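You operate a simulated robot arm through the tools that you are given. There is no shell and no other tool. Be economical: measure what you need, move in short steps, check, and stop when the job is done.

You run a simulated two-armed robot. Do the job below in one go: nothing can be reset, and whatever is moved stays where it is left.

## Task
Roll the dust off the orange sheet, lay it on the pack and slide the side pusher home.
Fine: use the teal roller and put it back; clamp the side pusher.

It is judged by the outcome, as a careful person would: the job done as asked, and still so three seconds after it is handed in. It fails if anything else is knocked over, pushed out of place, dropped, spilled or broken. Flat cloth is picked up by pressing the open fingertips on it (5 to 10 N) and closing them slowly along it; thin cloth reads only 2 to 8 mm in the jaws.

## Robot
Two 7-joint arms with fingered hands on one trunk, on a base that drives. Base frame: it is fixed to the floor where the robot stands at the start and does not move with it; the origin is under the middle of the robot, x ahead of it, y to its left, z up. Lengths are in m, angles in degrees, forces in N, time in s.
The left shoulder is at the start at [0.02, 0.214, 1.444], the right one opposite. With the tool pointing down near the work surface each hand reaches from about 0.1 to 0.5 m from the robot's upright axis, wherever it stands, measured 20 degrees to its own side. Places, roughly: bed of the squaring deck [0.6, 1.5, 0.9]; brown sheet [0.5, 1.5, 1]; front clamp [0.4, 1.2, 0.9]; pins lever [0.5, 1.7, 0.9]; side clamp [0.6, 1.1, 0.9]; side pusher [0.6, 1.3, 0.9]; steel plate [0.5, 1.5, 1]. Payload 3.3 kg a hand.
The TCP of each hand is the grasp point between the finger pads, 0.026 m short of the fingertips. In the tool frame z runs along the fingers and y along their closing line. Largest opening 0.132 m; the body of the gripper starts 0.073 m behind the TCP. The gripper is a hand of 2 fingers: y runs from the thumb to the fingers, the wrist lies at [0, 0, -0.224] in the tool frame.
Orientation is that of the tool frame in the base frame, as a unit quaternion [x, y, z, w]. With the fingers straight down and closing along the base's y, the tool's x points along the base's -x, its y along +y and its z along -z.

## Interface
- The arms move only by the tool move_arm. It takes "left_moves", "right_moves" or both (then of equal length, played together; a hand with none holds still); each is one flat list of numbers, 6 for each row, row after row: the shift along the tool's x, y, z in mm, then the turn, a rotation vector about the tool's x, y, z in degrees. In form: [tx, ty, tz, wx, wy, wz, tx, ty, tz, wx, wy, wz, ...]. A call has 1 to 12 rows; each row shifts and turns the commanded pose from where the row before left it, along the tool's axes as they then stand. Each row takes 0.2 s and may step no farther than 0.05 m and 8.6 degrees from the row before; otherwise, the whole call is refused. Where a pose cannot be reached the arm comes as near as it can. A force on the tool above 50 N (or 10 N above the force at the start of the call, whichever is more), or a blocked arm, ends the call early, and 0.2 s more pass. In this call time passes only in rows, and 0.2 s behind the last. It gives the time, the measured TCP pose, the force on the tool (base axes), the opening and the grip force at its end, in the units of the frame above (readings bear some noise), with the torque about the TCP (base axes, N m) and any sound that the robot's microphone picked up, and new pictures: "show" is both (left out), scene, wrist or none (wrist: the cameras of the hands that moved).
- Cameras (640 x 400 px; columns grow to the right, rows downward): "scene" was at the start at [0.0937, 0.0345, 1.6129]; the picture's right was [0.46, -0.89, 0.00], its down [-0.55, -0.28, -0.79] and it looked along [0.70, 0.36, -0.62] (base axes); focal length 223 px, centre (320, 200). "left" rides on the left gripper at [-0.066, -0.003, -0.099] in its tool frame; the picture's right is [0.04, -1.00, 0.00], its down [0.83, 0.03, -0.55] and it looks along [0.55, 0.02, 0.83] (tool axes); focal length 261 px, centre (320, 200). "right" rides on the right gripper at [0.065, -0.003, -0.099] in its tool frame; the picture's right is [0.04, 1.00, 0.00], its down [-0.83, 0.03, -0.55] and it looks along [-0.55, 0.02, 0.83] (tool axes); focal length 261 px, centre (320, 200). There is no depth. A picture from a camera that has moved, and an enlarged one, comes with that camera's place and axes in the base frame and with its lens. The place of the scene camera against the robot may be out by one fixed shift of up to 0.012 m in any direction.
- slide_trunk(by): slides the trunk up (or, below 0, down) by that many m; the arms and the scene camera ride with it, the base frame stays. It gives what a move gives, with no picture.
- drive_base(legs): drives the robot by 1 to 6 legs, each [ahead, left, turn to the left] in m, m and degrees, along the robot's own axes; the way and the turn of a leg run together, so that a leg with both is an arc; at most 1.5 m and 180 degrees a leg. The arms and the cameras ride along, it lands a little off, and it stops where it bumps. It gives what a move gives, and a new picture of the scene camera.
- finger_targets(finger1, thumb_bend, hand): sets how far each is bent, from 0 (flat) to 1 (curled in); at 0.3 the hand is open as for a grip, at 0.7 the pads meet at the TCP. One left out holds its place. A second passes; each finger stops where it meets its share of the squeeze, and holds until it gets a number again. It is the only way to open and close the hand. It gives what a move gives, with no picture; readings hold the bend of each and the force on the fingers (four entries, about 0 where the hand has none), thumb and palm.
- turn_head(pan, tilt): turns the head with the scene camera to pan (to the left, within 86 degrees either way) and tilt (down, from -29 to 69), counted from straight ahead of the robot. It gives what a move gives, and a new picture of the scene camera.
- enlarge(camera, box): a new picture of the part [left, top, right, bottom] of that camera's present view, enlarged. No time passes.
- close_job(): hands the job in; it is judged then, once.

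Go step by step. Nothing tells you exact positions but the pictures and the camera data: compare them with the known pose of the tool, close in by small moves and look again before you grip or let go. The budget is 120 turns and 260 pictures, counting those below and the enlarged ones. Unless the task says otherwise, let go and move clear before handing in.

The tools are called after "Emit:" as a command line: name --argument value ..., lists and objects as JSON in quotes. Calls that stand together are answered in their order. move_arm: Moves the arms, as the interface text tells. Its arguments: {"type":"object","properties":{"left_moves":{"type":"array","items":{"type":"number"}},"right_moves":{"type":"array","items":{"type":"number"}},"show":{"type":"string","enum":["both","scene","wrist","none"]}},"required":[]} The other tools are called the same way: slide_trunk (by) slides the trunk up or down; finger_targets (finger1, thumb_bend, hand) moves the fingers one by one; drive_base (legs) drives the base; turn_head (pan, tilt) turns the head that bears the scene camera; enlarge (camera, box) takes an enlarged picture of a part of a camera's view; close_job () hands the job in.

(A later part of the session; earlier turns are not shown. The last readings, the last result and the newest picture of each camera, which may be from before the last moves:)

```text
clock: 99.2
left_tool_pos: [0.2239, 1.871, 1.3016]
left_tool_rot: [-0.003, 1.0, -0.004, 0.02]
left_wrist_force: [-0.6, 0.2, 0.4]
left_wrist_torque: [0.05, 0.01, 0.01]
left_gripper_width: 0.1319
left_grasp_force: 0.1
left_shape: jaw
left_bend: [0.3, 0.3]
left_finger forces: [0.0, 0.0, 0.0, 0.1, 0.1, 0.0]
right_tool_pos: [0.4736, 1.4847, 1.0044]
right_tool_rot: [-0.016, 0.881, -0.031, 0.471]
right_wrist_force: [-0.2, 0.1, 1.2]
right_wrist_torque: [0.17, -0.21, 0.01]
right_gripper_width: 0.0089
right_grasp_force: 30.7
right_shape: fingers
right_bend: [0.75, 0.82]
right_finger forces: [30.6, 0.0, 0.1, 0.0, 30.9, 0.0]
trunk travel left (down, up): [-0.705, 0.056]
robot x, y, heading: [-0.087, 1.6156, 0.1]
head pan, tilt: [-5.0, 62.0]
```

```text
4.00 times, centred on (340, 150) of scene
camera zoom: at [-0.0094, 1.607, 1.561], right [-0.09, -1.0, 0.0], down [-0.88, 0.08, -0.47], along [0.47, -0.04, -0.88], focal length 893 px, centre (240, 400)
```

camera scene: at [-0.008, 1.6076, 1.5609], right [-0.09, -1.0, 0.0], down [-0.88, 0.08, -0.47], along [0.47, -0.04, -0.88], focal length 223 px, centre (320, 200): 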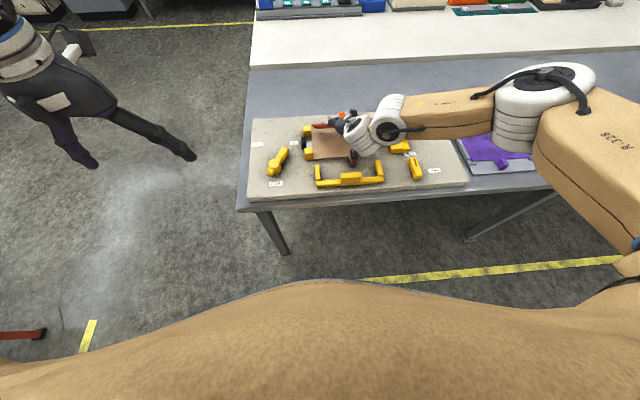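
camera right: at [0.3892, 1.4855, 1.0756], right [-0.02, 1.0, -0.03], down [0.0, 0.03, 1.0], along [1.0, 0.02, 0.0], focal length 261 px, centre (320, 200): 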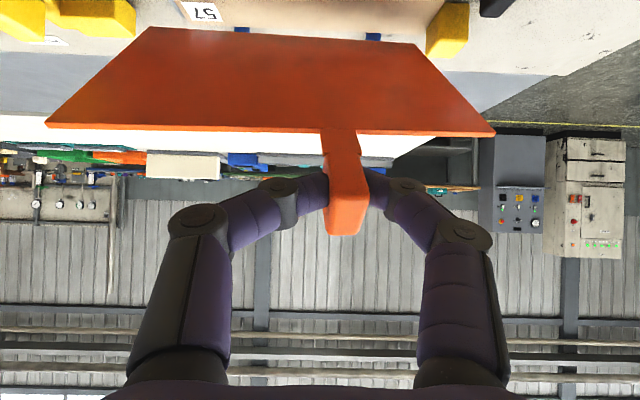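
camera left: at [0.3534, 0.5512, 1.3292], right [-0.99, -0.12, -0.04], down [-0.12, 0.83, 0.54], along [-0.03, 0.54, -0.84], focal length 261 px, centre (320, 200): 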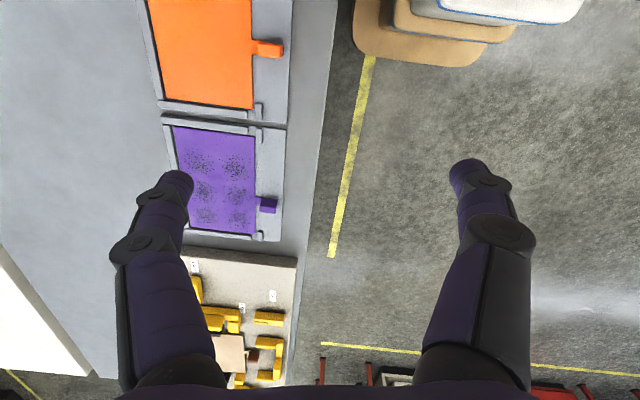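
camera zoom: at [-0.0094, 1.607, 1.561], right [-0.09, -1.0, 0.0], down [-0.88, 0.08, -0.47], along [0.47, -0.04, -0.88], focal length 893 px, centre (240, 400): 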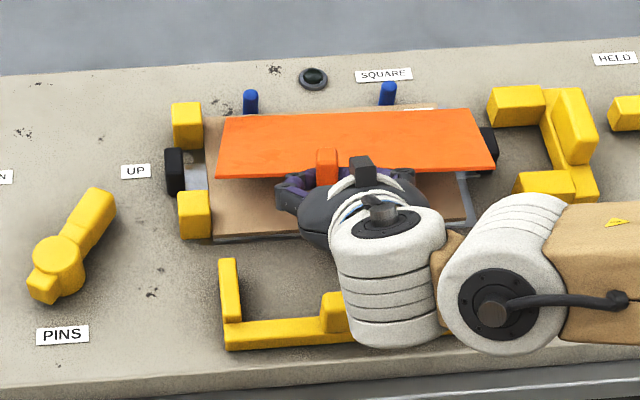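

Emit:
move_arm --right_moves '[16, 1.2, 9.5, 0, 0, 0, 20, 1.2, 4.9, 0, 0, 0]' --show "none"

Emit:
enlarge --camera "right" --box '[0, 0, 640, 200]'

Emit:
enlarge --camera "scene" --box '[280, 100, 400, 200]'

```text
clock: 99.8
left_tool_pos: [0.2241, 1.8715, 1.3005]
left_tool_rot: [-0.004, 1.0, -0.004, 0.021]
left_wrist_force: [0.7, -0.4, 0.6]
left_wrist_torque: [-0.02, -0.02, 0.03]
left_gripper_width: 0.1319
left_grasp_force: 0.0
left_shape: jaw
left_bend: [0.3, 0.3]
left_finger forces: [0.0, 0.1, 0.1, 0.0, 0.0, 0.0]
right_tool_pos: [0.4637, 1.4848, 0.9667]
right_tool_rot: [-0.015, 0.881, -0.031, 0.471]
right_wrist_force: [0.0, -0.1, 0.4]
right_wrist_torque: [0.19, -0.22, -0.02]
right_gripper_width: 0.0091
right_grasp_force: 30.8
right_shape: fingers
right_bend: [0.75, 0.83]
right_finger forces: [30.8, 0.1, 0.1, 0.0, 30.9, 0.0]
trunk travel left (down, up): [-0.705, 0.056]
robot x, y, heading: [-0.0915, 1.6174, -0.2]
head pan, tilt: [-5.0, 62.0]
```

```text
1.00 times, centred on (320, 100) of right (not enlarged: the box is as wide or as high as the picture)
camera zoom: at [0.3447, 1.4829, 0.9676], right [-0.02, 0.99, -0.1], down [0.0, 0.1, 0.99], along [1.0, 0.02, 0.0], focal length 261 px, centre (320, 300)
```

zoom: 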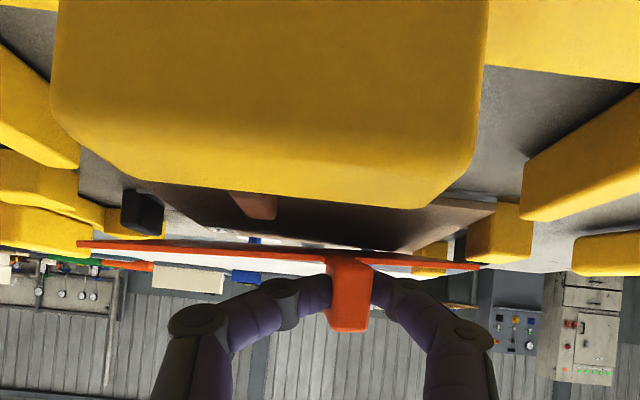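

```text
4.00 times, centred on (340, 150) of scene
camera zoom: at [-0.0094, 1.6073, 1.5609], right [-0.09, -1.0, 0.0], down [-0.88, 0.08, -0.47], along [0.47, -0.04, -0.88], focal length 893 px, centre (240, 400)
```

zoom: 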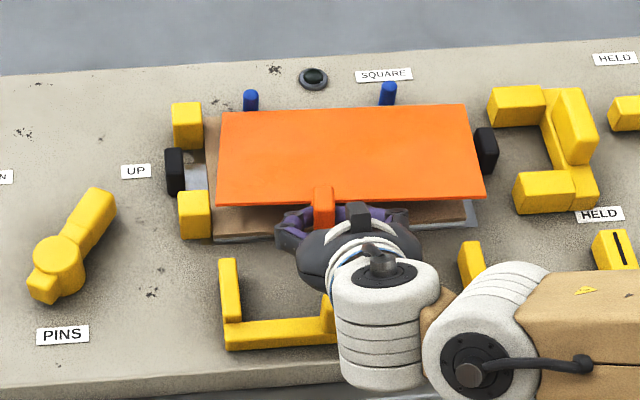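

Nearly flat. The hand must clear the front pusher's handle, so I rotate the hand back toward vertical while the far edge rests on the pack.

Emit:
move_arm --right_moves '[0, 0, 0, 0, 8, 0, 0, 0, 0, 0, 8, 0, 0, 0, 0, 0, 8, 0, 0, 0, 0, 0, 6, 0]' --show "wrist"

Emit:
enlarge --camera "scene" --box '[280, 100, 400, 200]'

```text
clock: 100.8
left_tool_pos: [0.2245, 1.8708, 1.3016]
left_tool_rot: [-0.005, 1.0, -0.003, 0.02]
left_wrist_force: [0.4, -0.1, 0.0]
left_wrist_torque: [0.01, 0.02, 0.0]
left_gripper_width: 0.132
left_grasp_force: 0.1
left_shape: jaw
left_bend: [0.3, 0.3]
left_finger forces: [0.0, 0.0, 0.0, 0.0, 0.0, 0.1]
right_tool_pos: [0.4641, 1.4869, 0.9674]
right_tool_rot: [-0.007, 0.973, -0.034, 0.227]
right_wrist_force: [1.0, -0.7, 0.8]
right_wrist_torque: [0.17, -0.28, -0.13]
right_gripper_width: 0.0098
right_grasp_force: 32.2
right_shape: fingers
right_bend: [0.75, 0.84]
right_finger forces: [32.0, 0.0, 0.0, 0.0, 32.3, 0.0]
trunk travel left (down, up): [-0.705, 0.056]
robot x, y, heading: [-0.0894, 1.6194, -0.2]
head pan, tilt: [-5.0, 62.0]
camera right: at [0.3604, 1.4893, 1.0271], right [-0.03, 1.0, -0.09], down [0.5, 0.09, 0.86], along [0.86, -0.01, -0.5], focal length 261 px, centre (320, 200)
```

right: 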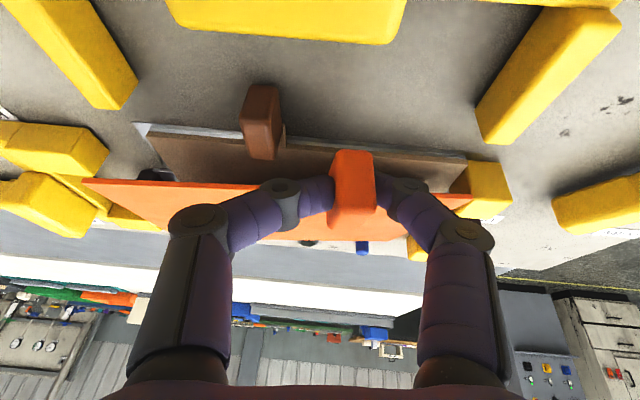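

```text
4.00 times, centred on (340, 150) of scene
camera zoom: at [-0.009, 1.6078, 1.5609], right [-0.09, -1.0, 0.0], down [-0.88, 0.08, -0.47], along [0.47, -0.04, -0.88], focal length 893 px, centre (240, 400)
```

zoom: 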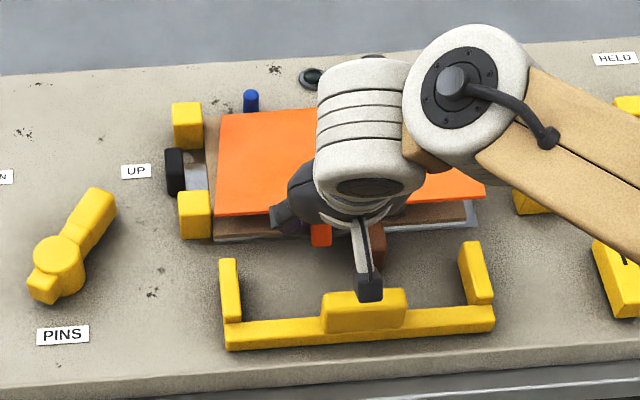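

Emit:
move_arm --right_moves '[7.1, 0.7, 9.9, 0, 0, 0, 7.1, 0.7, 9.9, 0, 0, 0]' --show "wrist"

Emit:
enlarge --camera "scene" --box '[280, 100, 400, 200]'

```text
clock: 101.4
left_tool_pos: [0.2238, 1.8721, 1.3002]
left_tool_rot: [-0.004, 1.0, -0.002, 0.021]
left_wrist_force: [0.1, 1.0, 0.2]
left_wrist_torque: [0.0, 0.01, 0.0]
left_gripper_width: 0.1317
left_grasp_force: 0.0
left_shape: jaw
left_bend: [0.3, 0.3]
left_finger forces: [0.1, 0.0, 0.0, 0.0, 0.1, 0.1]
right_tool_pos: [0.4597, 1.4863, 0.9446]
right_tool_rot: [-0.007, 0.973, -0.034, 0.228]
right_wrist_force: [0.4, -1.0, 2.4]
right_wrist_torque: [0.08, -0.21, 0.02]
right_gripper_width: 0.0104
right_grasp_force: 32.5
right_shape: fingers
right_bend: [0.75, 0.85]
right_finger forces: [32.0, 0.0, 0.1, 0.0, 32.7, 0.0]
trunk travel left (down, up): [-0.705, 0.056]
robot x, y, heading: [-0.0896, 1.6175, 0.0]
head pan, tilt: [-5.0, 62.0]
camera right: at [0.3561, 1.489, 1.0048], right [-0.03, 1.0, -0.09], down [0.5, 0.09, 0.86], along [0.86, -0.01, -0.5], focal length 261 px, centre (320, 200)
```

right: 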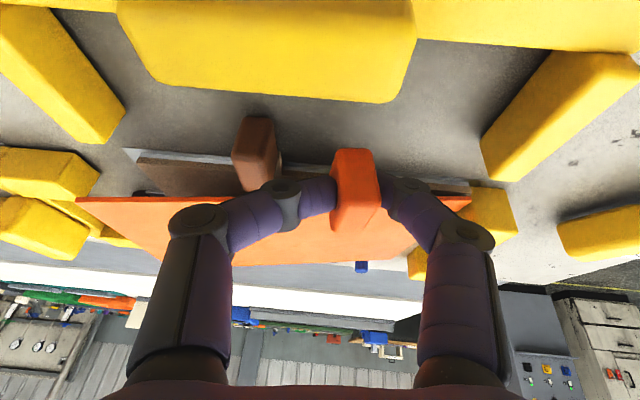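

```text
4.00 times, centred on (340, 150) of scene
camera zoom: at [-0.0098, 1.6074, 1.561], right [-0.09, -1.0, 0.0], down [-0.88, 0.08, -0.47], along [0.47, -0.04, -0.88], focal length 893 px, centre (240, 400)
```

zoom: 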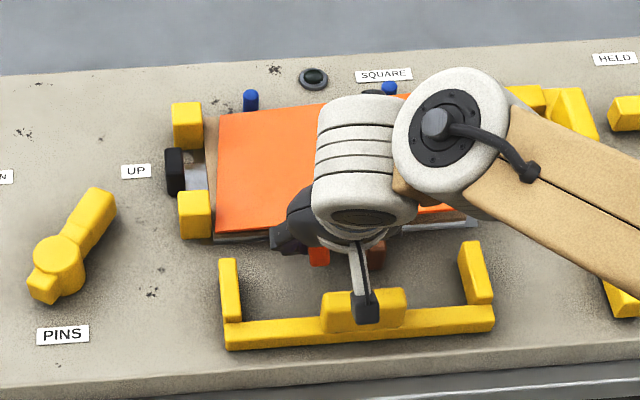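

Emit:
move_arm --right_moves '[5, 0.5, 7, 0, 0, 0]' --show "none"

Emit:
move_arm --right_moves '[3.5, 0.3, 5, 0, 0, 0]' --show "wrist"

Emit:
enlarge --camera "scene" --box '[280, 100, 400, 200]'

```text
clock: 101.8
left_tool_pos: [0.2237, 1.8729, 1.3025]
left_tool_rot: [-0.003, 1.0, -0.003, 0.02]
left_wrist_force: [-0.2, 0.1, 0.1]
left_wrist_torque: [-0.03, 0.0, 0.01]
left_gripper_width: 0.1317
left_grasp_force: 0.1
left_shape: jaw
left_bend: [0.3, 0.3]
left_finger forces: [0.0, 0.0, 0.0, 0.1, 0.0, 0.1]
right_tool_pos: [0.4575, 1.4867, 0.937]
right_tool_rot: [-0.006, 0.973, -0.033, 0.229]
right_wrist_force: [-1.1, -1.1, 8.9]
right_wrist_torque: [0.21, -0.29, -0.01]
right_gripper_width: 0.0107
right_grasp_force: 33.2
right_shape: fingers
right_bend: [0.75, 0.86]
right_finger forces: [32.0, 0.0, 0.0, 0.0, 35.2, 0.1]
trunk travel left (down, up): [-0.705, 0.056]
robot x, y, heading: [-0.0888, 1.6183, -0.0]
head pan, tilt: [-5.0, 62.0]
```

```text
clock: 102.2
left_tool_pos: [0.2235, 1.8717, 1.3017]
left_tool_rot: [-0.003, 1.0, -0.003, 0.02]
left_wrist_force: [0.0, 0.0, -0.9]
left_wrist_torque: [-0.03, 0.0, 0.01]
left_gripper_width: 0.1319
left_grasp_force: 0.0
left_shape: jaw
left_bend: [0.3, 0.3]
left_finger forces: [0.0, 0.1, 0.0, 0.0, 0.0, 0.0]
right_tool_pos: [0.4557, 1.485, 0.93]
right_tool_rot: [-0.007, 0.973, -0.034, 0.228]
right_wrist_force: [-0.5, -1.7, 7.5]
right_wrist_torque: [0.19, -0.29, -0.03]
right_gripper_width: 0.0108
right_grasp_force: 33.9
right_shape: fingers
right_bend: [0.75, 0.86]
right_finger forces: [32.0, 0.0, 0.1, 0.0, 35.9, 0.0]
trunk travel left (down, up): [-0.705, 0.056]
robot x, y, heading: [-0.0919, 1.6217, 0.1]
head pan, tilt: [-5.0, 62.0]
camera right: at [0.3535, 1.488, 0.9895], right [-0.03, 1.0, -0.09], down [0.5, 0.09, 0.86], along [0.86, -0.01, -0.5], focal length 261 px, centre (320, 200)
```

right: 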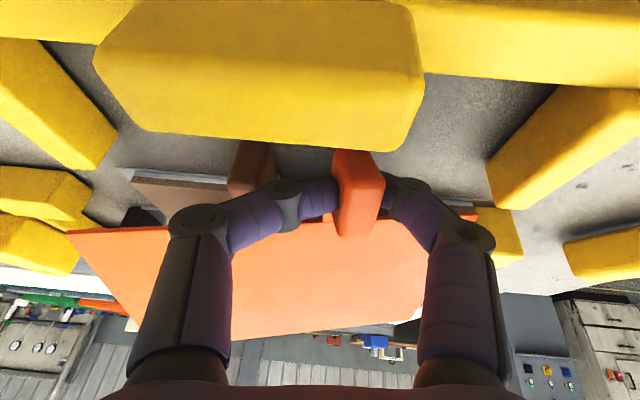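

```text
4.00 times, centred on (340, 150) of scene
camera zoom: at [-0.0105, 1.6073, 1.561], right [-0.09, -1.0, 0.0], down [-0.88, 0.08, -0.47], along [0.47, -0.04, -0.88], focal length 893 px, centre (240, 400)
```

zoom: 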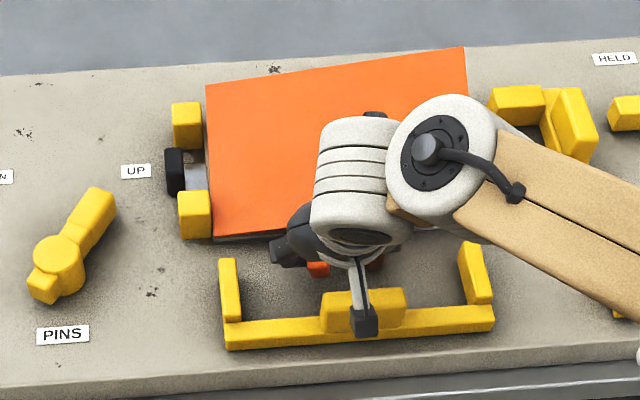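

I went slightly too low and the far edge rose. I raise a few mm and rotate the hand back to let the far edge down.

Emit:
move_arm --right_moves '[-2, 0, -3.5, 0, 0, 0, 0, 0, 0, 0, 7, 0]' --show "wrist"

Emit:
enlarge --camera "scene" --box '[280, 100, 400, 200]'

```text
clock: 102.8
left_tool_pos: [0.224, 1.8728, 1.3003]
left_tool_rot: [-0.003, 1.0, -0.003, 0.019]
left_wrist_force: [0.2, -0.5, 0.3]
left_wrist_torque: [-0.01, 0.01, 0.0]
left_gripper_width: 0.132
left_grasp_force: 0.0
left_shape: jaw
left_bend: [0.3, 0.3]
left_finger forces: [0.2, 0.1, 0.1, 0.0, 0.1, 0.0]
right_tool_pos: [0.458, 1.4882, 0.9328]
right_tool_rot: [-0.005, 0.985, -0.035, 0.167]
right_wrist_force: [3.1, -1.4, 1.7]
right_wrist_torque: [0.3, -0.07, -0.14]
right_gripper_width: 0.0107
right_grasp_force: 32.2
right_shape: fingers
right_bend: [0.75, 0.84]
right_finger forces: [31.7, 0.1, 0.0, 0.1, 32.7, 0.0]
trunk travel left (down, up): [-0.705, 0.056]
robot x, y, heading: [-0.0913, 1.6205, 0.0]
head pan, tilt: [-5.0, 62.0]
camera right: at [0.3635, 1.4911, 1.0045], right [-0.04, 1.0, -0.08], down [0.6, 0.09, 0.79], along [0.8, -0.02, -0.6], focal length 261 px, centre (320, 200)
```

right: 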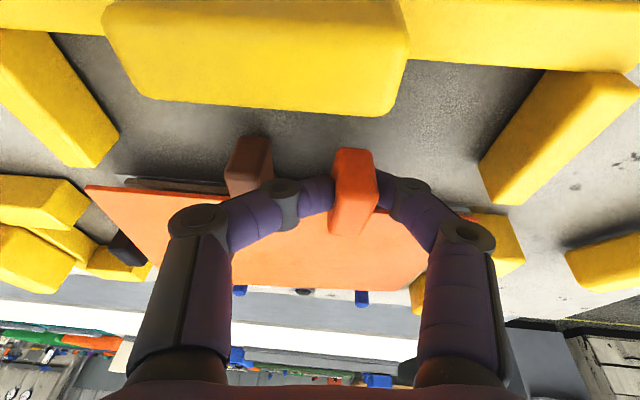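

```text
4.00 times, centred on (340, 150) of scene
camera zoom: at [-0.0084, 1.6092, 1.5609], right [-0.09, -1.0, 0.0], down [-0.88, 0.08, -0.47], along [0.47, -0.04, -0.88], focal length 893 px, centre (240, 400)
```

zoom: 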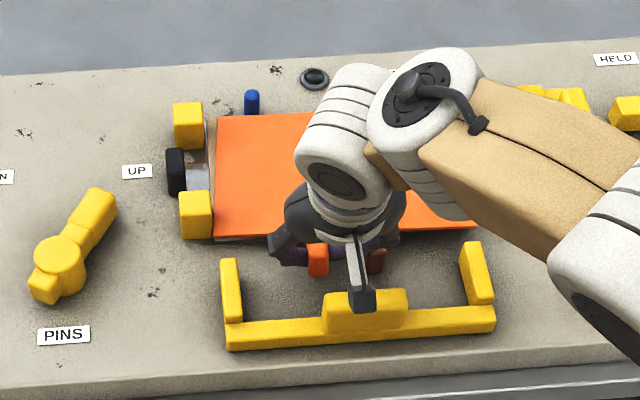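

Flat now. I release with a small opening (the brown tab is close to the thumb).

Emit:
finger_targets --hand "right" --finger1 0.62 --thumb_bend 0.75

Emit:
enlarge --camera "right" --box '[160, 100, 480, 300]'

Emit:
enlarge --camera "scene" --box '[280, 100, 400, 200]'

```text
clock: 103.8
left_tool_pos: [0.2242, 1.8714, 1.3013]
left_tool_rot: [-0.003, 1.0, -0.003, 0.02]
left_wrist_force: [-0.2, 0.0, -0.3]
left_wrist_torque: [-0.01, -0.02, -0.02]
left_gripper_width: 0.1319
left_grasp_force: 0.0
left_shape: jaw
left_bend: [0.3, 0.3]
left_finger forces: [0.0, 0.0, 0.0, 0.1, 0.0, 0.0]
right_tool_pos: [0.4578, 1.4873, 0.9335]
right_tool_rot: [-0.004, 0.985, -0.033, 0.167]
right_wrist_force: [-0.9, 0.6, 0.9]
right_wrist_torque: [0.06, 0.01, -0.01]
right_gripper_width: 0.0149
right_grasp_force: 3.2
right_shape: fingers
right_bend: [0.59, 0.74]
right_finger forces: [3.2, 0.1, 0.1, 0.0, 2.8, 0.1]
trunk travel left (down, up): [-0.705, 0.056]
robot x, y, heading: [-0.0893, 1.6157, -0.0]
head pan, tilt: [-5.0, 62.0]
```

```text
2.00 times, centred on (320, 200) of right
camera zoom: at [0.3626, 1.4898, 1.0047], right [-0.04, 1.0, -0.08], down [0.6, 0.09, 0.79], along [0.8, -0.02, -0.6], focal length 521 px, centre (320, 200)
```

zoom: 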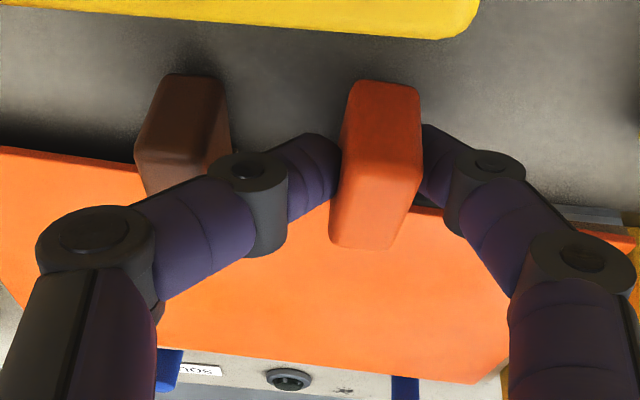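

```text
4.00 times, centred on (340, 150) of scene
camera zoom: at [-0.0097, 1.6075, 1.561], right [-0.09, -1.0, 0.0], down [-0.88, 0.08, -0.47], along [0.47, -0.04, -0.88], focal length 893 px, centre (240, 400)
```

zoom: 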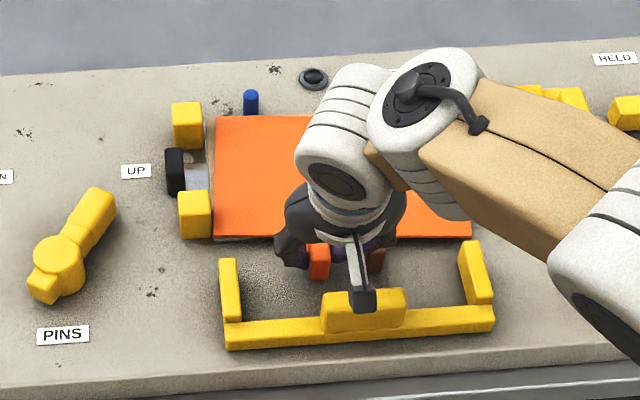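

Emit:
finger_targets --hand "right" --finger1 0.45 --thumb_bend 0.72

Emit:
enlarge --camera "right" --box '[160, 100, 480, 300]'

```text
clock: 104.8
left_tool_pos: [0.2245, 1.8714, 1.3002]
left_tool_rot: [-0.003, 1.0, -0.004, 0.02]
left_wrist_force: [0.7, -0.7, -0.2]
left_wrist_torque: [-0.01, 0.03, 0.0]
left_gripper_width: 0.1317
left_grasp_force: 0.1
left_shape: jaw
left_bend: [0.3, 0.3]
left_finger forces: [0.0, 0.0, 0.1, 0.0, 0.0, 0.0]
right_tool_pos: [0.4577, 1.486, 0.9336]
right_tool_rot: [-0.004, 0.985, -0.035, 0.168]
right_wrist_force: [0.5, 0.6, 1.2]
right_wrist_torque: [-0.01, 0.02, 0.01]
right_gripper_width: 0.039
right_grasp_force: 0.1
right_shape: fingers
right_bend: [0.45, 0.72]
right_finger forces: [0.1, 0.0, 0.1, 0.0, 0.0, 0.0]
trunk travel left (down, up): [-0.705, 0.056]
robot x, y, heading: [-0.0879, 1.6163, 0.1]
head pan, tilt: [-5.0, 62.0]
```

```text
2.00 times, centred on (320, 200) of right
camera zoom: at [0.3629, 1.4897, 1.0046], right [-0.04, 1.0, -0.08], down [0.6, 0.09, 0.79], along [0.8, -0.02, -0.6], focal length 521 px, centre (320, 200)
```

zoom: 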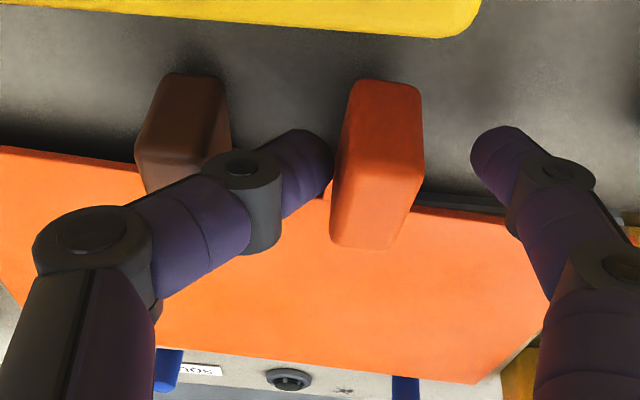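

Emit:
move_arm --right_moves '[0, -0.7, -15, 0, 0, 0, 0, -1.2, -30, 0, 0, 0, 0, 0, -45, 0, 0, 0, 0, 0, -45, 0, 0, 0, 0, 0, -45, 0, 0, 0]'

Emit:
enlarge --camera "scene" --box '[240, 90, 460, 210]'

```text
clock: 106.0
left_tool_pos: [0.2236, 1.8715, 1.3007]
left_tool_rot: [-0.004, 1.0, -0.004, 0.02]
left_wrist_force: [-0.3, 0.3, -1.2]
left_wrist_torque: [-0.02, 0.04, 0.03]
left_gripper_width: 0.1319
left_grasp_force: 0.1
left_shape: jaw
left_bend: [0.3, 0.3]
left_finger forces: [0.0, 0.0, 0.0, 0.1, 0.1, 0.0]
right_tool_pos: [0.394, 1.4944, 1.1046]
right_tool_rot: [-0.005, 0.985, -0.035, 0.167]
right_wrist_force: [-0.3, -0.4, 0.1]
right_wrist_torque: [-0.02, 0.01, -0.01]
right_gripper_width: 0.0396
right_grasp_force: 0.0
right_shape: fingers
right_bend: [0.45, 0.72]
right_finger forces: [0.1, 0.0, 0.1, 0.0, 0.1, 0.0]
right hand out of reach, approached as far as the arm can: row 4
trunk travel left (down, up): [-0.705, 0.056]
robot x, y, heading: [-0.0919, 1.6151, -0.0]
head pan, tilt: [-5.0, 62.0]
camera scene: at [-0.0105, 1.6073, 1.561], right [-0.09, -1.0, 0.0], down [-0.88, 0.08, -0.47], along [0.47, -0.04, -0.88], focal length 223 px, centre (320, 200)
camera right: at [0.2991, 1.4975, 1.1759], right [-0.04, 1.0, -0.08], down [0.6, 0.09, 0.79], along [0.8, -0.02, -0.6], focal length 261 px, centre (320, 200)
```

scene: 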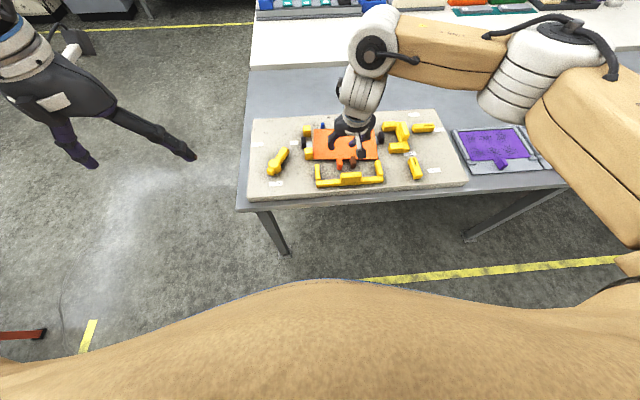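
right: 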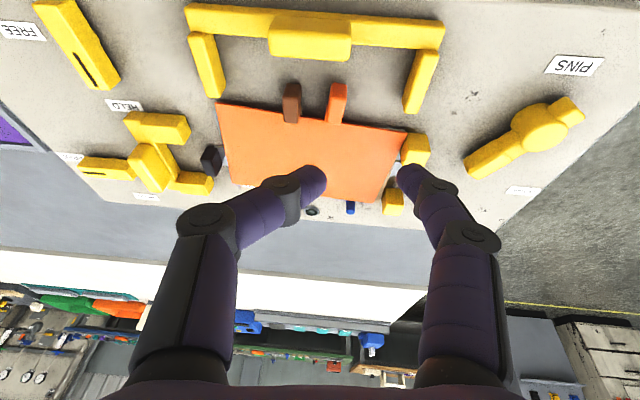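

```text
2.91 times, centred on (350, 150) of scene
camera zoom: at [-0.0105, 1.6073, 1.561], right [-0.09, -1.0, 0.0], down [-0.88, 0.08, -0.47], along [0.47, -0.04, -0.88], focal length 650 px, centre (233, 346)
```

zoom: 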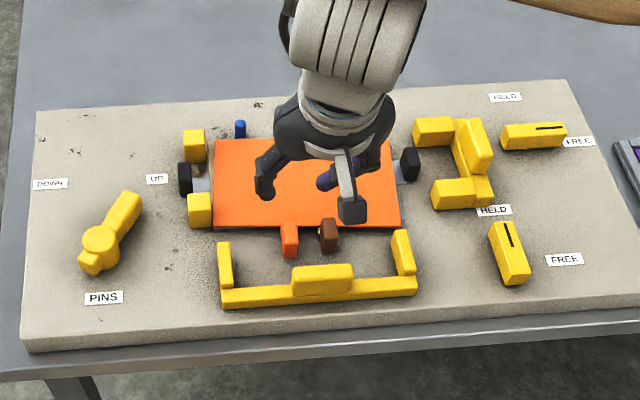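

The orange sheet lies on the pack. Now the side pusher: I bring the hand upright, raise it, and drive so the right hand is above the pusher and side clamp.

Emit:
move_arm --right_moves '[0, 0, -25, -1.35, 6.4, 0.2, 0, 0, -25, -1.35, 6.4, 0.2, 0, 0, -25, -1.35, 6.4, 0.2]' --show "none"

Emit:
drive_base --legs '[[0.12, -0.2, 0]]'

Emit:
move_arm --right_moves '[-5, 0, 0, 0, 0, 0]' --show "wrist"

```text
clock: 106.8
left_tool_pos: [0.2244, 1.8715, 1.3013]
left_tool_rot: [-0.003, 1.0, -0.004, 0.019]
left_wrist_force: [0.4, -0.2, 0.1]
left_wrist_torque: [0.02, -0.02, 0.01]
left_gripper_width: 0.1317
left_grasp_force: 0.0
left_shape: jaw
left_bend: [0.3, 0.3]
left_finger forces: [0.0, 0.0, 0.1, 0.0, 0.0, 0.0]
right_tool_pos: [0.3831, 1.4988, 1.1763]
right_tool_rot: [0.0, 1.0, 0.001, 0.001]
right_wrist_force: [-0.5, -0.4, 0.3]
right_wrist_torque: [-0.02, 0.0, 0.02]
right_gripper_width: 0.0393
right_grasp_force: 0.0
right_shape: fingers
right_bend: [0.45, 0.72]
right_finger forces: [0.0, 0.0, 0.0, 0.0, 0.0, 0.1]
trunk travel left (down, up): [-0.705, 0.056]
robot x, y, heading: [-0.0914, 1.6179, -0.2]
head pan, tilt: [-5.0, 62.0]
```

```text
clock: 108.5
left_tool_pos: [0.3441, 1.6646, 1.3014]
left_tool_rot: [-0.001, 1.0, -0.003, 0.019]
left_wrist_force: [0.4, -0.5, 0.1]
left_wrist_torque: [0.02, 0.05, 0.01]
left_gripper_width: 0.1318
left_grasp_force: 0.0
left_shape: jaw
left_bend: [0.3, 0.3]
left_finger forces: [0.0, 0.1, 0.0, 0.0, 0.0, 0.0]
right_tool_pos: [0.5016, 1.2916, 1.1757]
right_tool_rot: [0.002, 1.0, 0.002, 0.001]
right_wrist_force: [-0.3, 0.2, 0.2]
right_wrist_torque: [-0.01, 0.0, 0.01]
right_gripper_width: 0.0396
right_grasp_force: 0.1
right_shape: fingers
right_bend: [0.45, 0.72]
right_finger forces: [0.0, 0.1, 0.1, 0.1, 0.0, 0.0]
trunk travel left (down, up): [-0.705, 0.056]
robot x, y, heading: [0.0255, 1.4104, -0.4]
head pan, tilt: [-5.0, 62.0]
camera scene: at [0.1093, 1.4012, 1.5609], right [-0.09, -1.0, 0.0], down [-0.88, 0.08, -0.47], along [0.47, -0.04, -0.88], focal length 223 px, centre (320, 200)
```

scene: 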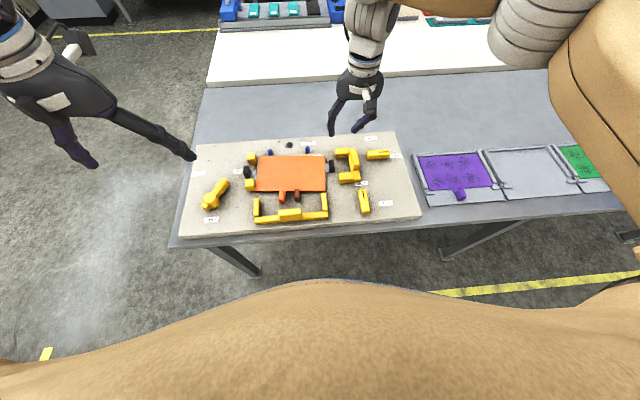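

```text
clock: 109.0
left_tool_pos: [0.3443, 1.6646, 1.3006]
left_tool_rot: [-0.002, 1.0, -0.004, 0.02]
left_wrist_force: [-0.9, 0.2, 0.1]
left_wrist_torque: [-0.05, 0.01, -0.02]
left_gripper_width: 0.1317
left_grasp_force: 0.1
left_shape: jaw
left_bend: [0.3, 0.3]
left_finger forces: [0.0, 0.0, 0.0, 0.0, 0.1, 0.1]
right_tool_pos: [0.5048, 1.2923, 1.1759]
right_tool_rot: [0.001, 1.0, 0.001, 0.001]
right_wrist_force: [0.1, -0.4, -0.3]
right_wrist_torque: [-0.02, 0.0, -0.01]
right_gripper_width: 0.0397
right_grasp_force: 0.0
right_shape: fingers
right_bend: [0.45, 0.72]
right_finger forces: [0.0, 0.1, 0.0, 0.0, 0.1, 0.0]
trunk travel left (down, up): [-0.705, 0.056]
robot x, y, heading: [0.0264, 1.4109, -0.1]
head pan, tilt: [-5.0, 62.0]
camera right: at [0.4386, 1.2901, 1.2742], right [-0.04, 1.0, 0.0], down [0.83, 0.03, 0.55], along [0.55, 0.02, -0.83], focal length 261 px, centre (320, 200)
```

right: 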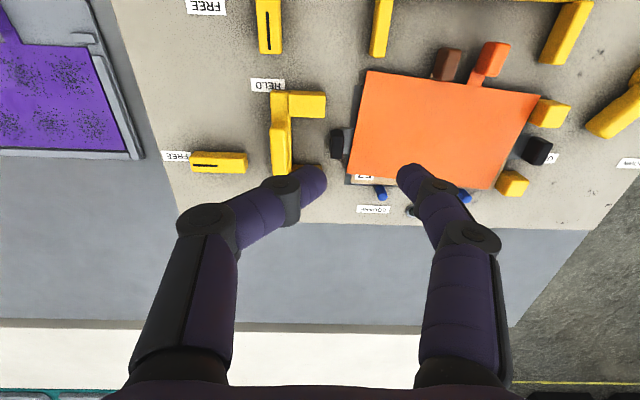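

Emit:
enlarge --camera "scene" --box '[310, 120, 410, 220]'

Emit:
enlarge --camera "scene" --box '[230, 130, 350, 230]'

Emit:
enlarge --camera "right" --box '[150, 70, 350, 220]'

```text
4.00 times, centred on (360, 170) of scene
camera zoom: at [0.1087, 1.4029, 1.561], right [-0.09, -1.0, 0.0], down [-0.88, 0.08, -0.47], along [0.47, -0.04, -0.88], focal length 893 px, centre (160, 320)
```

zoom: 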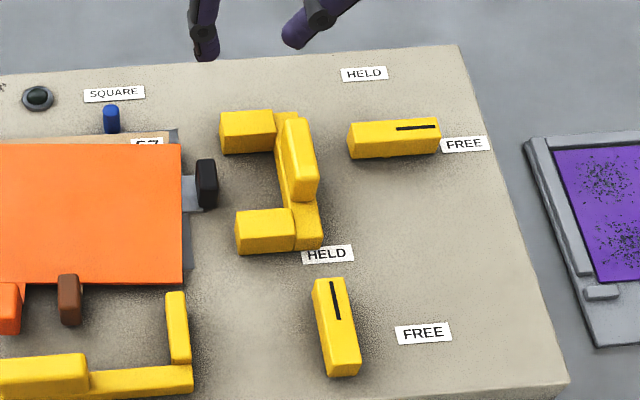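

```text
4.00 times, centred on (290, 180) of scene
camera zoom: at [0.1087, 1.4029, 1.561], right [-0.09, -1.0, 0.0], down [-0.88, 0.08, -0.47], along [0.47, -0.04, -0.88], focal length 893 px, centre (440, 280)
```

zoom: 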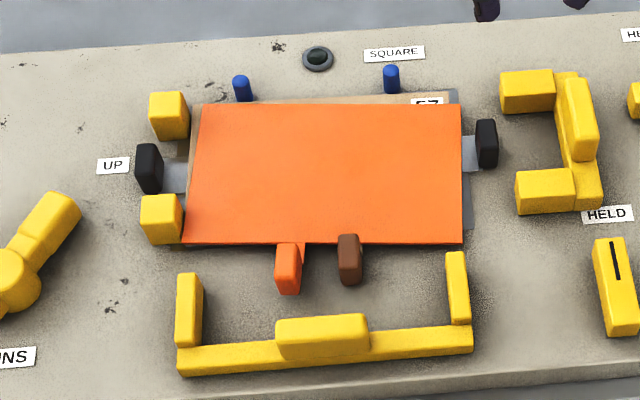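

```text
2.67 times, centred on (250, 145) of right
camera zoom: at [0.4386, 1.2901, 1.2742], right [-0.04, 1.0, 0.0], down [0.83, 0.03, 0.55], along [0.55, 0.02, -0.83], focal length 695 px, centre (507, 347)
```

zoom: 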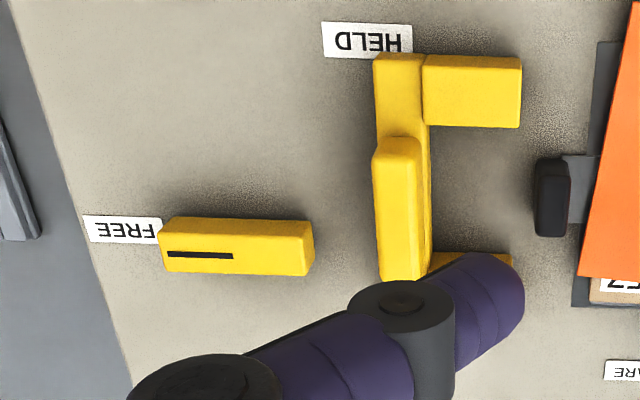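

The side lever points to FREE (pivot at its +y end) and must turn to HELD (pointing +x). First the pusher: I'll grip its raised handle at about (0.565, 1.24) and draw it toward +y.

Emit:
finger_targets --hand "right" --finger1 0.47 --thumb_bend 0.47

Emit:
move_arm --right_moves '[-14, -13, 30, 0, 0, 0, -14, -13, 30, 0, 0, 0, -14, -13, 30, 0, 0, 0, -14, -13, 30, 0, 0, 0]' --show "wrist"

Emit:
enlarge --camera "scene" --box '[310, 120, 410, 220]'

```text
clock: 110.0
left_tool_pos: [0.3444, 1.6646, 1.3007]
left_tool_rot: [-0.002, 1.0, -0.003, 0.02]
left_wrist_force: [0.4, -0.3, 0.4]
left_wrist_torque: [-0.01, 0.03, 0.03]
left_gripper_width: 0.1318
left_grasp_force: 0.0
left_shape: jaw
left_bend: [0.3, 0.3]
left_finger forces: [0.0, 0.1, 0.0, 0.1, 0.1, 0.0]
right_tool_pos: [0.5057, 1.2914, 1.1752]
right_tool_rot: [0.003, 1.0, 0.001, 0.001]
right_wrist_force: [0.6, 0.6, -0.2]
right_wrist_torque: [0.02, -0.01, 0.01]
right_gripper_width: 0.0766
right_grasp_force: 0.0
right_shape: fingers
right_bend: [0.47, 0.47]
right_finger forces: [0.1, 0.1, 0.0, 0.0, 0.0, 0.1]
trunk travel left (down, up): [-0.705, 0.056]
robot x, y, heading: [0.0263, 1.416, -0.1]
head pan, tilt: [-5.0, 62.0]
```

```text
clock: 111.0
left_tool_pos: [0.3438, 1.664, 1.3012]
left_tool_rot: [-0.001, 1.0, -0.003, 0.02]
left_wrist_force: [-0.7, -0.1, -0.3]
left_wrist_torque: [-0.01, 0.07, 0.05]
left_gripper_width: 0.1319
left_grasp_force: 0.0
left_shape: jaw
left_bend: [0.3, 0.3]
left_finger forces: [0.0, 0.0, 0.0, 0.0, 0.1, 0.0]
right_tool_pos: [0.5471, 1.2488, 1.0591]
right_tool_rot: [0.002, 1.0, 0.002, 0.001]
right_wrist_force: [0.1, 0.0, -0.9]
right_wrist_torque: [0.02, 0.01, -0.01]
right_gripper_width: 0.0767
right_grasp_force: 0.0
right_shape: fingers
right_bend: [0.47, 0.47]
right_finger forces: [0.0, 0.1, 0.0, 0.1, 0.0, 0.0]
right hand out of reach, approached as far as the arm can: row 4
trunk travel left (down, up): [-0.705, 0.056]
robot x, y, heading: [0.0297, 1.4123, -0.2]
head pan, tilt: [-5.0, 62.0]
camera right: at [0.4815, 1.2456, 1.158], right [-0.04, 1.0, 0.0], down [0.83, 0.03, 0.55], along [0.55, 0.02, -0.83], focal length 261 px, centre (320, 200)
```

right: 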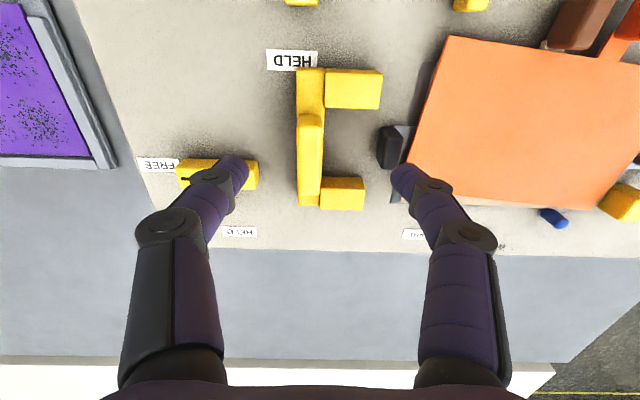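

```text
4.00 times, centred on (360, 170) of scene
camera zoom: at [0.1092, 1.4014, 1.5609], right [-0.09, -1.0, 0.0], down [-0.88, 0.08, -0.47], along [0.47, -0.04, -0.88], focal length 893 px, centre (160, 320)
```

zoom: 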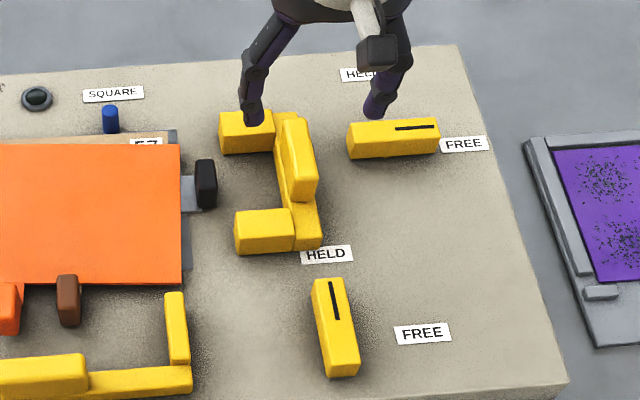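

Emit:
drive_base --legs '[[0.07, 0, 0.2]]'

Emit:
move_arm --right_moves '[25, -3, 20, 0, 0, 0, 22, -3, 25, 0, 0, 0]' --show "wrist"

Emit:
enlarge --camera "scene" --box '[310, 120, 410, 220]'

```text
clock: 112.0
left_tool_pos: [0.4165, 1.6649, 1.2994]
left_tool_rot: [-0.003, 1.0, -0.003, 0.018]
left_wrist_force: [0.5, 0.6, -0.2]
left_wrist_torque: [0.0, 0.05, -0.02]
left_gripper_width: 0.1319
left_grasp_force: 0.1
left_shape: jaw
left_bend: [0.3, 0.3]
left_finger forces: [0.0, 0.0, 0.0, 0.1, 0.0, 0.1]
right_tool_pos: [0.6209, 1.2494, 1.0573]
right_tool_rot: [0.001, 1.0, 0.001, 0.0]
right_wrist_force: [0.6, 1.3, 0.2]
right_wrist_torque: [-0.01, 0.0, 0.01]
right_gripper_width: 0.0769
right_grasp_force: 0.1
right_shape: fingers
right_bend: [0.47, 0.47]
right_finger forces: [0.0, 0.0, 0.0, 0.0, 0.1, 0.1]
trunk travel left (down, up): [-0.705, 0.056]
robot x, y, heading: [0.097, 1.4153, 0.2]
head pan, tilt: [-5.0, 62.0]
camera scene: at [0.1834, 1.4017, 1.5608], right [-0.09, -1.0, 0.0], down [-0.88, 0.08, -0.47], along [0.47, -0.04, -0.88], focal length 223 px, centre (320, 200)
```

scene: 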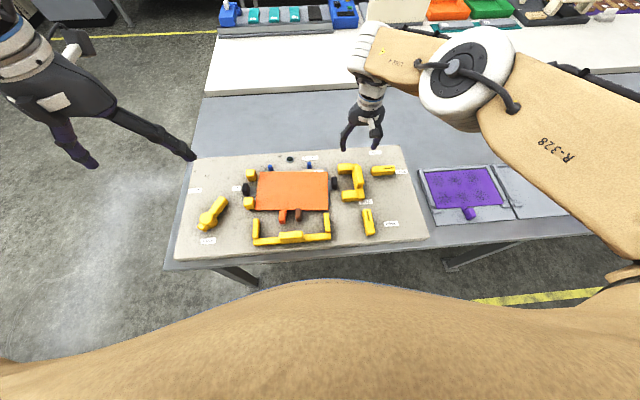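

```text
clock: 112.6
left_tool_pos: [0.4161, 1.665, 1.3014]
left_tool_rot: [-0.001, 1.0, -0.003, 0.018]
left_wrist_force: [-0.2, -0.9, -0.1]
left_wrist_torque: [-0.01, 0.01, 0.0]
left_gripper_width: 0.132
left_grasp_force: 0.0
left_shape: jaw
left_bend: [0.3, 0.3]
left_finger forces: [0.1, 0.0, 0.1, 0.0, 0.0, 0.0]
right_tool_pos: [0.5724, 1.242, 1.0147]
right_tool_rot: [0.001, 1.0, 0.002, 0.001]
right_wrist_force: [-0.3, -0.6, -0.2]
right_wrist_torque: [-0.02, 0.03, -0.01]
right_gripper_width: 0.077
right_grasp_force: 0.1
right_shape: fingers
right_bend: [0.47, 0.47]
right_finger forces: [0.1, 0.0, 0.0, 0.1, 0.0, 0.0]
trunk travel left (down, up): [-0.705, 0.056]
robot x, y, heading: [0.0999, 1.4097, -0.1]
head pan, tilt: [-5.0, 62.0]
camera right: at [0.5056, 1.2394, 1.1133], right [-0.04, 1.0, 0.0], down [0.83, 0.03, 0.55], along [0.55, 0.03, -0.83], focal length 261 px, centre (320, 200)
```

right: 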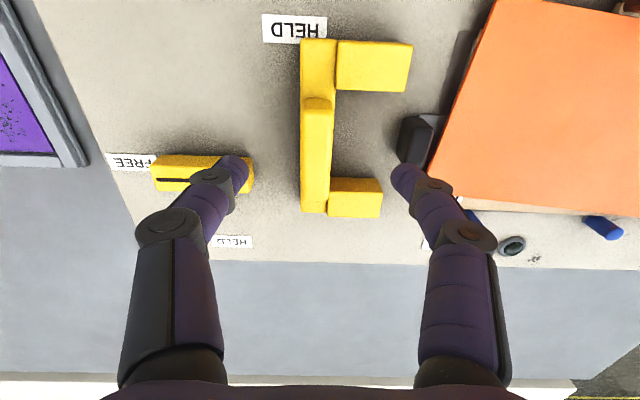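

```text
4.00 times, centred on (360, 170) of scene
camera zoom: at [0.1821, 1.401, 1.5609], right [-0.09, -1.0, 0.0], down [-0.88, 0.08, -0.47], along [0.47, -0.04, -0.88], focal length 893 px, centre (160, 320)
```

zoom: 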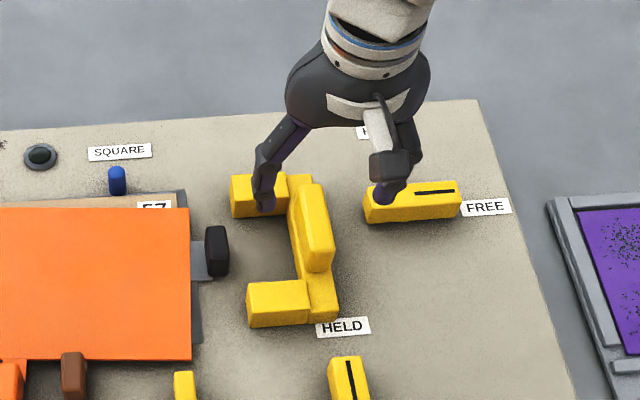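

Emit:
finger_targets --hand "right" --finger1 0.56 --thumb_bend 0.56

Emit:
move_arm --right_moves '[14, 0, 15, 0, 0, 0, 0, 0, 25, 0, 0, 0]' --show "wrist"

Emit:
enlarge --camera "scene" --box '[310, 120, 410, 220]'

```text
clock: 113.6
left_tool_pos: [0.4146, 1.665, 1.3004]
left_tool_rot: [-0.003, 1.0, -0.003, 0.019]
left_wrist_force: [-0.2, 0.2, 0.7]
left_wrist_torque: [0.03, 0.05, -0.01]
left_gripper_width: 0.1321
left_grasp_force: 0.0
left_shape: jaw
left_bend: [0.3, 0.3]
left_finger forces: [0.0, 0.1, 0.0, 0.1, 0.0, 0.1]
right_tool_pos: [0.5715, 1.2434, 1.0152]
right_tool_rot: [0.001, 1.0, 0.001, 0.001]
right_wrist_force: [0.9, 0.1, 0.1]
right_wrist_torque: [0.01, 0.05, -0.03]
right_gripper_width: 0.0465
right_grasp_force: 0.1
right_shape: fingers
right_bend: [0.56, 0.56]
right_finger forces: [0.0, 0.1, 0.1, 0.1, 0.1, 0.0]
trunk travel left (down, up): [-0.705, 0.056]
robot x, y, heading: [0.0998, 1.4138, -0.4]
head pan, tilt: [-5.0, 62.0]
```

```text
clock: 114.2
left_tool_pos: [0.4155, 1.6657, 1.3008]
left_tool_rot: [-0.002, 1.0, -0.003, 0.02]
left_wrist_force: [0.5, 0.0, -0.4]
left_wrist_torque: [-0.01, -0.03, -0.01]
left_gripper_width: 0.1319
left_grasp_force: 0.1
left_shape: jaw
left_bend: [0.3, 0.3]
left_finger forces: [0.0, 0.0, 0.1, 0.0, 0.0, 0.0]
right_tool_pos: [0.5574, 1.2439, 0.9746]
right_tool_rot: [0.0, 1.0, 0.001, 0.001]
right_wrist_force: [-0.3, 0.2, 0.7]
right_wrist_torque: [-0.01, -0.02, 0.01]
right_gripper_width: 0.0466
right_grasp_force: 0.2
right_shape: fingers
right_bend: [0.56, 0.56]
right_finger forces: [0.0, 0.0, 0.1, 0.0, 0.0, 0.1]
trunk travel left (down, up): [-0.705, 0.056]
robot x, y, heading: [0.1022, 1.413, -0.4]
head pan, tilt: [-5.0, 62.0]
camera right: at [0.4912, 1.2413, 1.0729], right [-0.04, 1.0, 0.0], down [0.83, 0.03, 0.55], along [0.55, 0.02, -0.83], focal length 261 px, centre (320, 200)
```

right: 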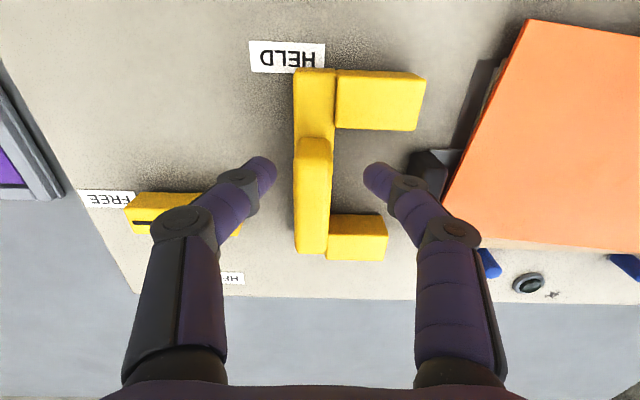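

```text
4.00 times, centred on (360, 170) of scene
camera zoom: at [0.1813, 1.4026, 1.5609], right [-0.09, -1.0, 0.0], down [-0.88, 0.08, -0.47], along [0.47, -0.04, -0.88], focal length 893 px, centre (160, 320)
```

zoom: 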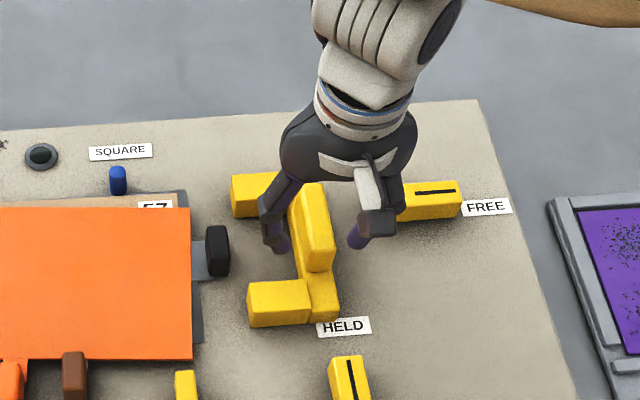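

Emit:
move_arm --right_moves '[0, -2, 10, 0, 0, 0, 0, 0, 7, 0, 0, 0]' --show "none"

Emit:
finger_targets --hand "right" --finger1 0.75 --thumb_bend 0.75

Emit:
enlarge --camera "scene" --box '[310, 120, 410, 220]'

Emit:
enlarge --camera "right" --box '[120, 50, 520, 300]'

```text
clock: 114.8
left_tool_pos: [0.415, 1.6661, 1.3005]
left_tool_rot: [-0.002, 1.0, -0.003, 0.02]
left_wrist_force: [0.1, 0.4, 0.2]
left_wrist_torque: [0.03, 0.03, 0.02]
left_gripper_width: 0.1319
left_grasp_force: 0.0
left_shape: jaw
left_bend: [0.3, 0.3]
left_finger forces: [0.0, 0.0, 0.1, 0.0, 0.0, 0.0]
right_tool_pos: [0.5608, 1.2411, 0.9578]
right_tool_rot: [0.0, 1.0, 0.001, 0.001]
right_wrist_force: [-0.3, -0.7, -0.1]
right_wrist_torque: [-0.02, 0.02, -0.01]
right_gripper_width: 0.0469
right_grasp_force: 0.1
right_shape: fingers
right_bend: [0.56, 0.56]
right_finger forces: [0.0, 0.0, 0.0, 0.0, 0.0, 0.0]
trunk travel left (down, up): [-0.705, 0.056]
robot x, y, heading: [0.0969, 1.4152, -0.2]
head pan, tilt: [-5.0, 62.0]
```

```text
clock: 115.8
left_tool_pos: [0.4156, 1.664, 1.3004]
left_tool_rot: [-0.002, 1.0, -0.003, 0.019]
left_wrist_force: [0.6, -0.7, 0.9]
left_wrist_torque: [0.03, 0.0, 0.01]
left_gripper_width: 0.1318
left_grasp_force: 0.0
left_shape: jaw
left_bend: [0.3, 0.3]
left_finger forces: [0.1, 0.0, 0.0, 0.1, 0.0, 0.0]
right_tool_pos: [0.5594, 1.2394, 0.9563]
right_tool_rot: [0.001, 1.0, 0.002, 0.0]
right_wrist_force: [-0.7, -1.5, -10.0]
right_wrist_torque: [-0.04, 0.01, -0.03]
right_gripper_width: 0.0182
right_grasp_force: 10.1
right_shape: fingers
right_bend: [0.7, 0.68]
right_finger forces: [9.5, 0.0, 0.0, 0.1, 11.0, 0.0]
trunk travel left (down, up): [-0.705, 0.056]
robot x, y, heading: [0.0965, 1.4127, -0.1]
head pan, tilt: [-5.0, 62.0]
```

```text
4.00 times, centred on (360, 170) of scene
camera zoom: at [0.1815, 1.4012, 1.5609], right [-0.09, -1.0, 0.0], down [-0.88, 0.08, -0.47], along [0.47, -0.04, -0.88], focal length 893 px, centre (160, 320)
```

zoom: 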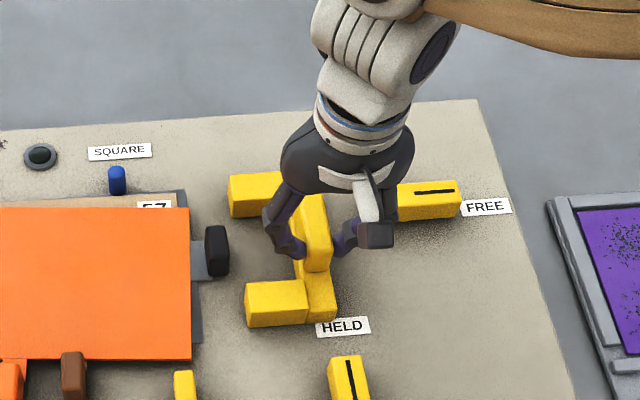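

```text
1.60 times, centred on (320, 175) of right
camera zoom: at [0.4931, 1.2376, 1.0559], right [-0.04, 1.0, 0.0], down [0.83, 0.03, 0.55], along [0.55, 0.02, -0.83], focal length 417 px, centre (320, 240)
```

zoom: 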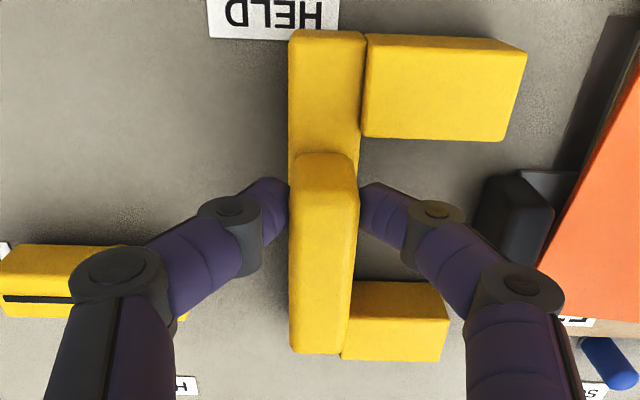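

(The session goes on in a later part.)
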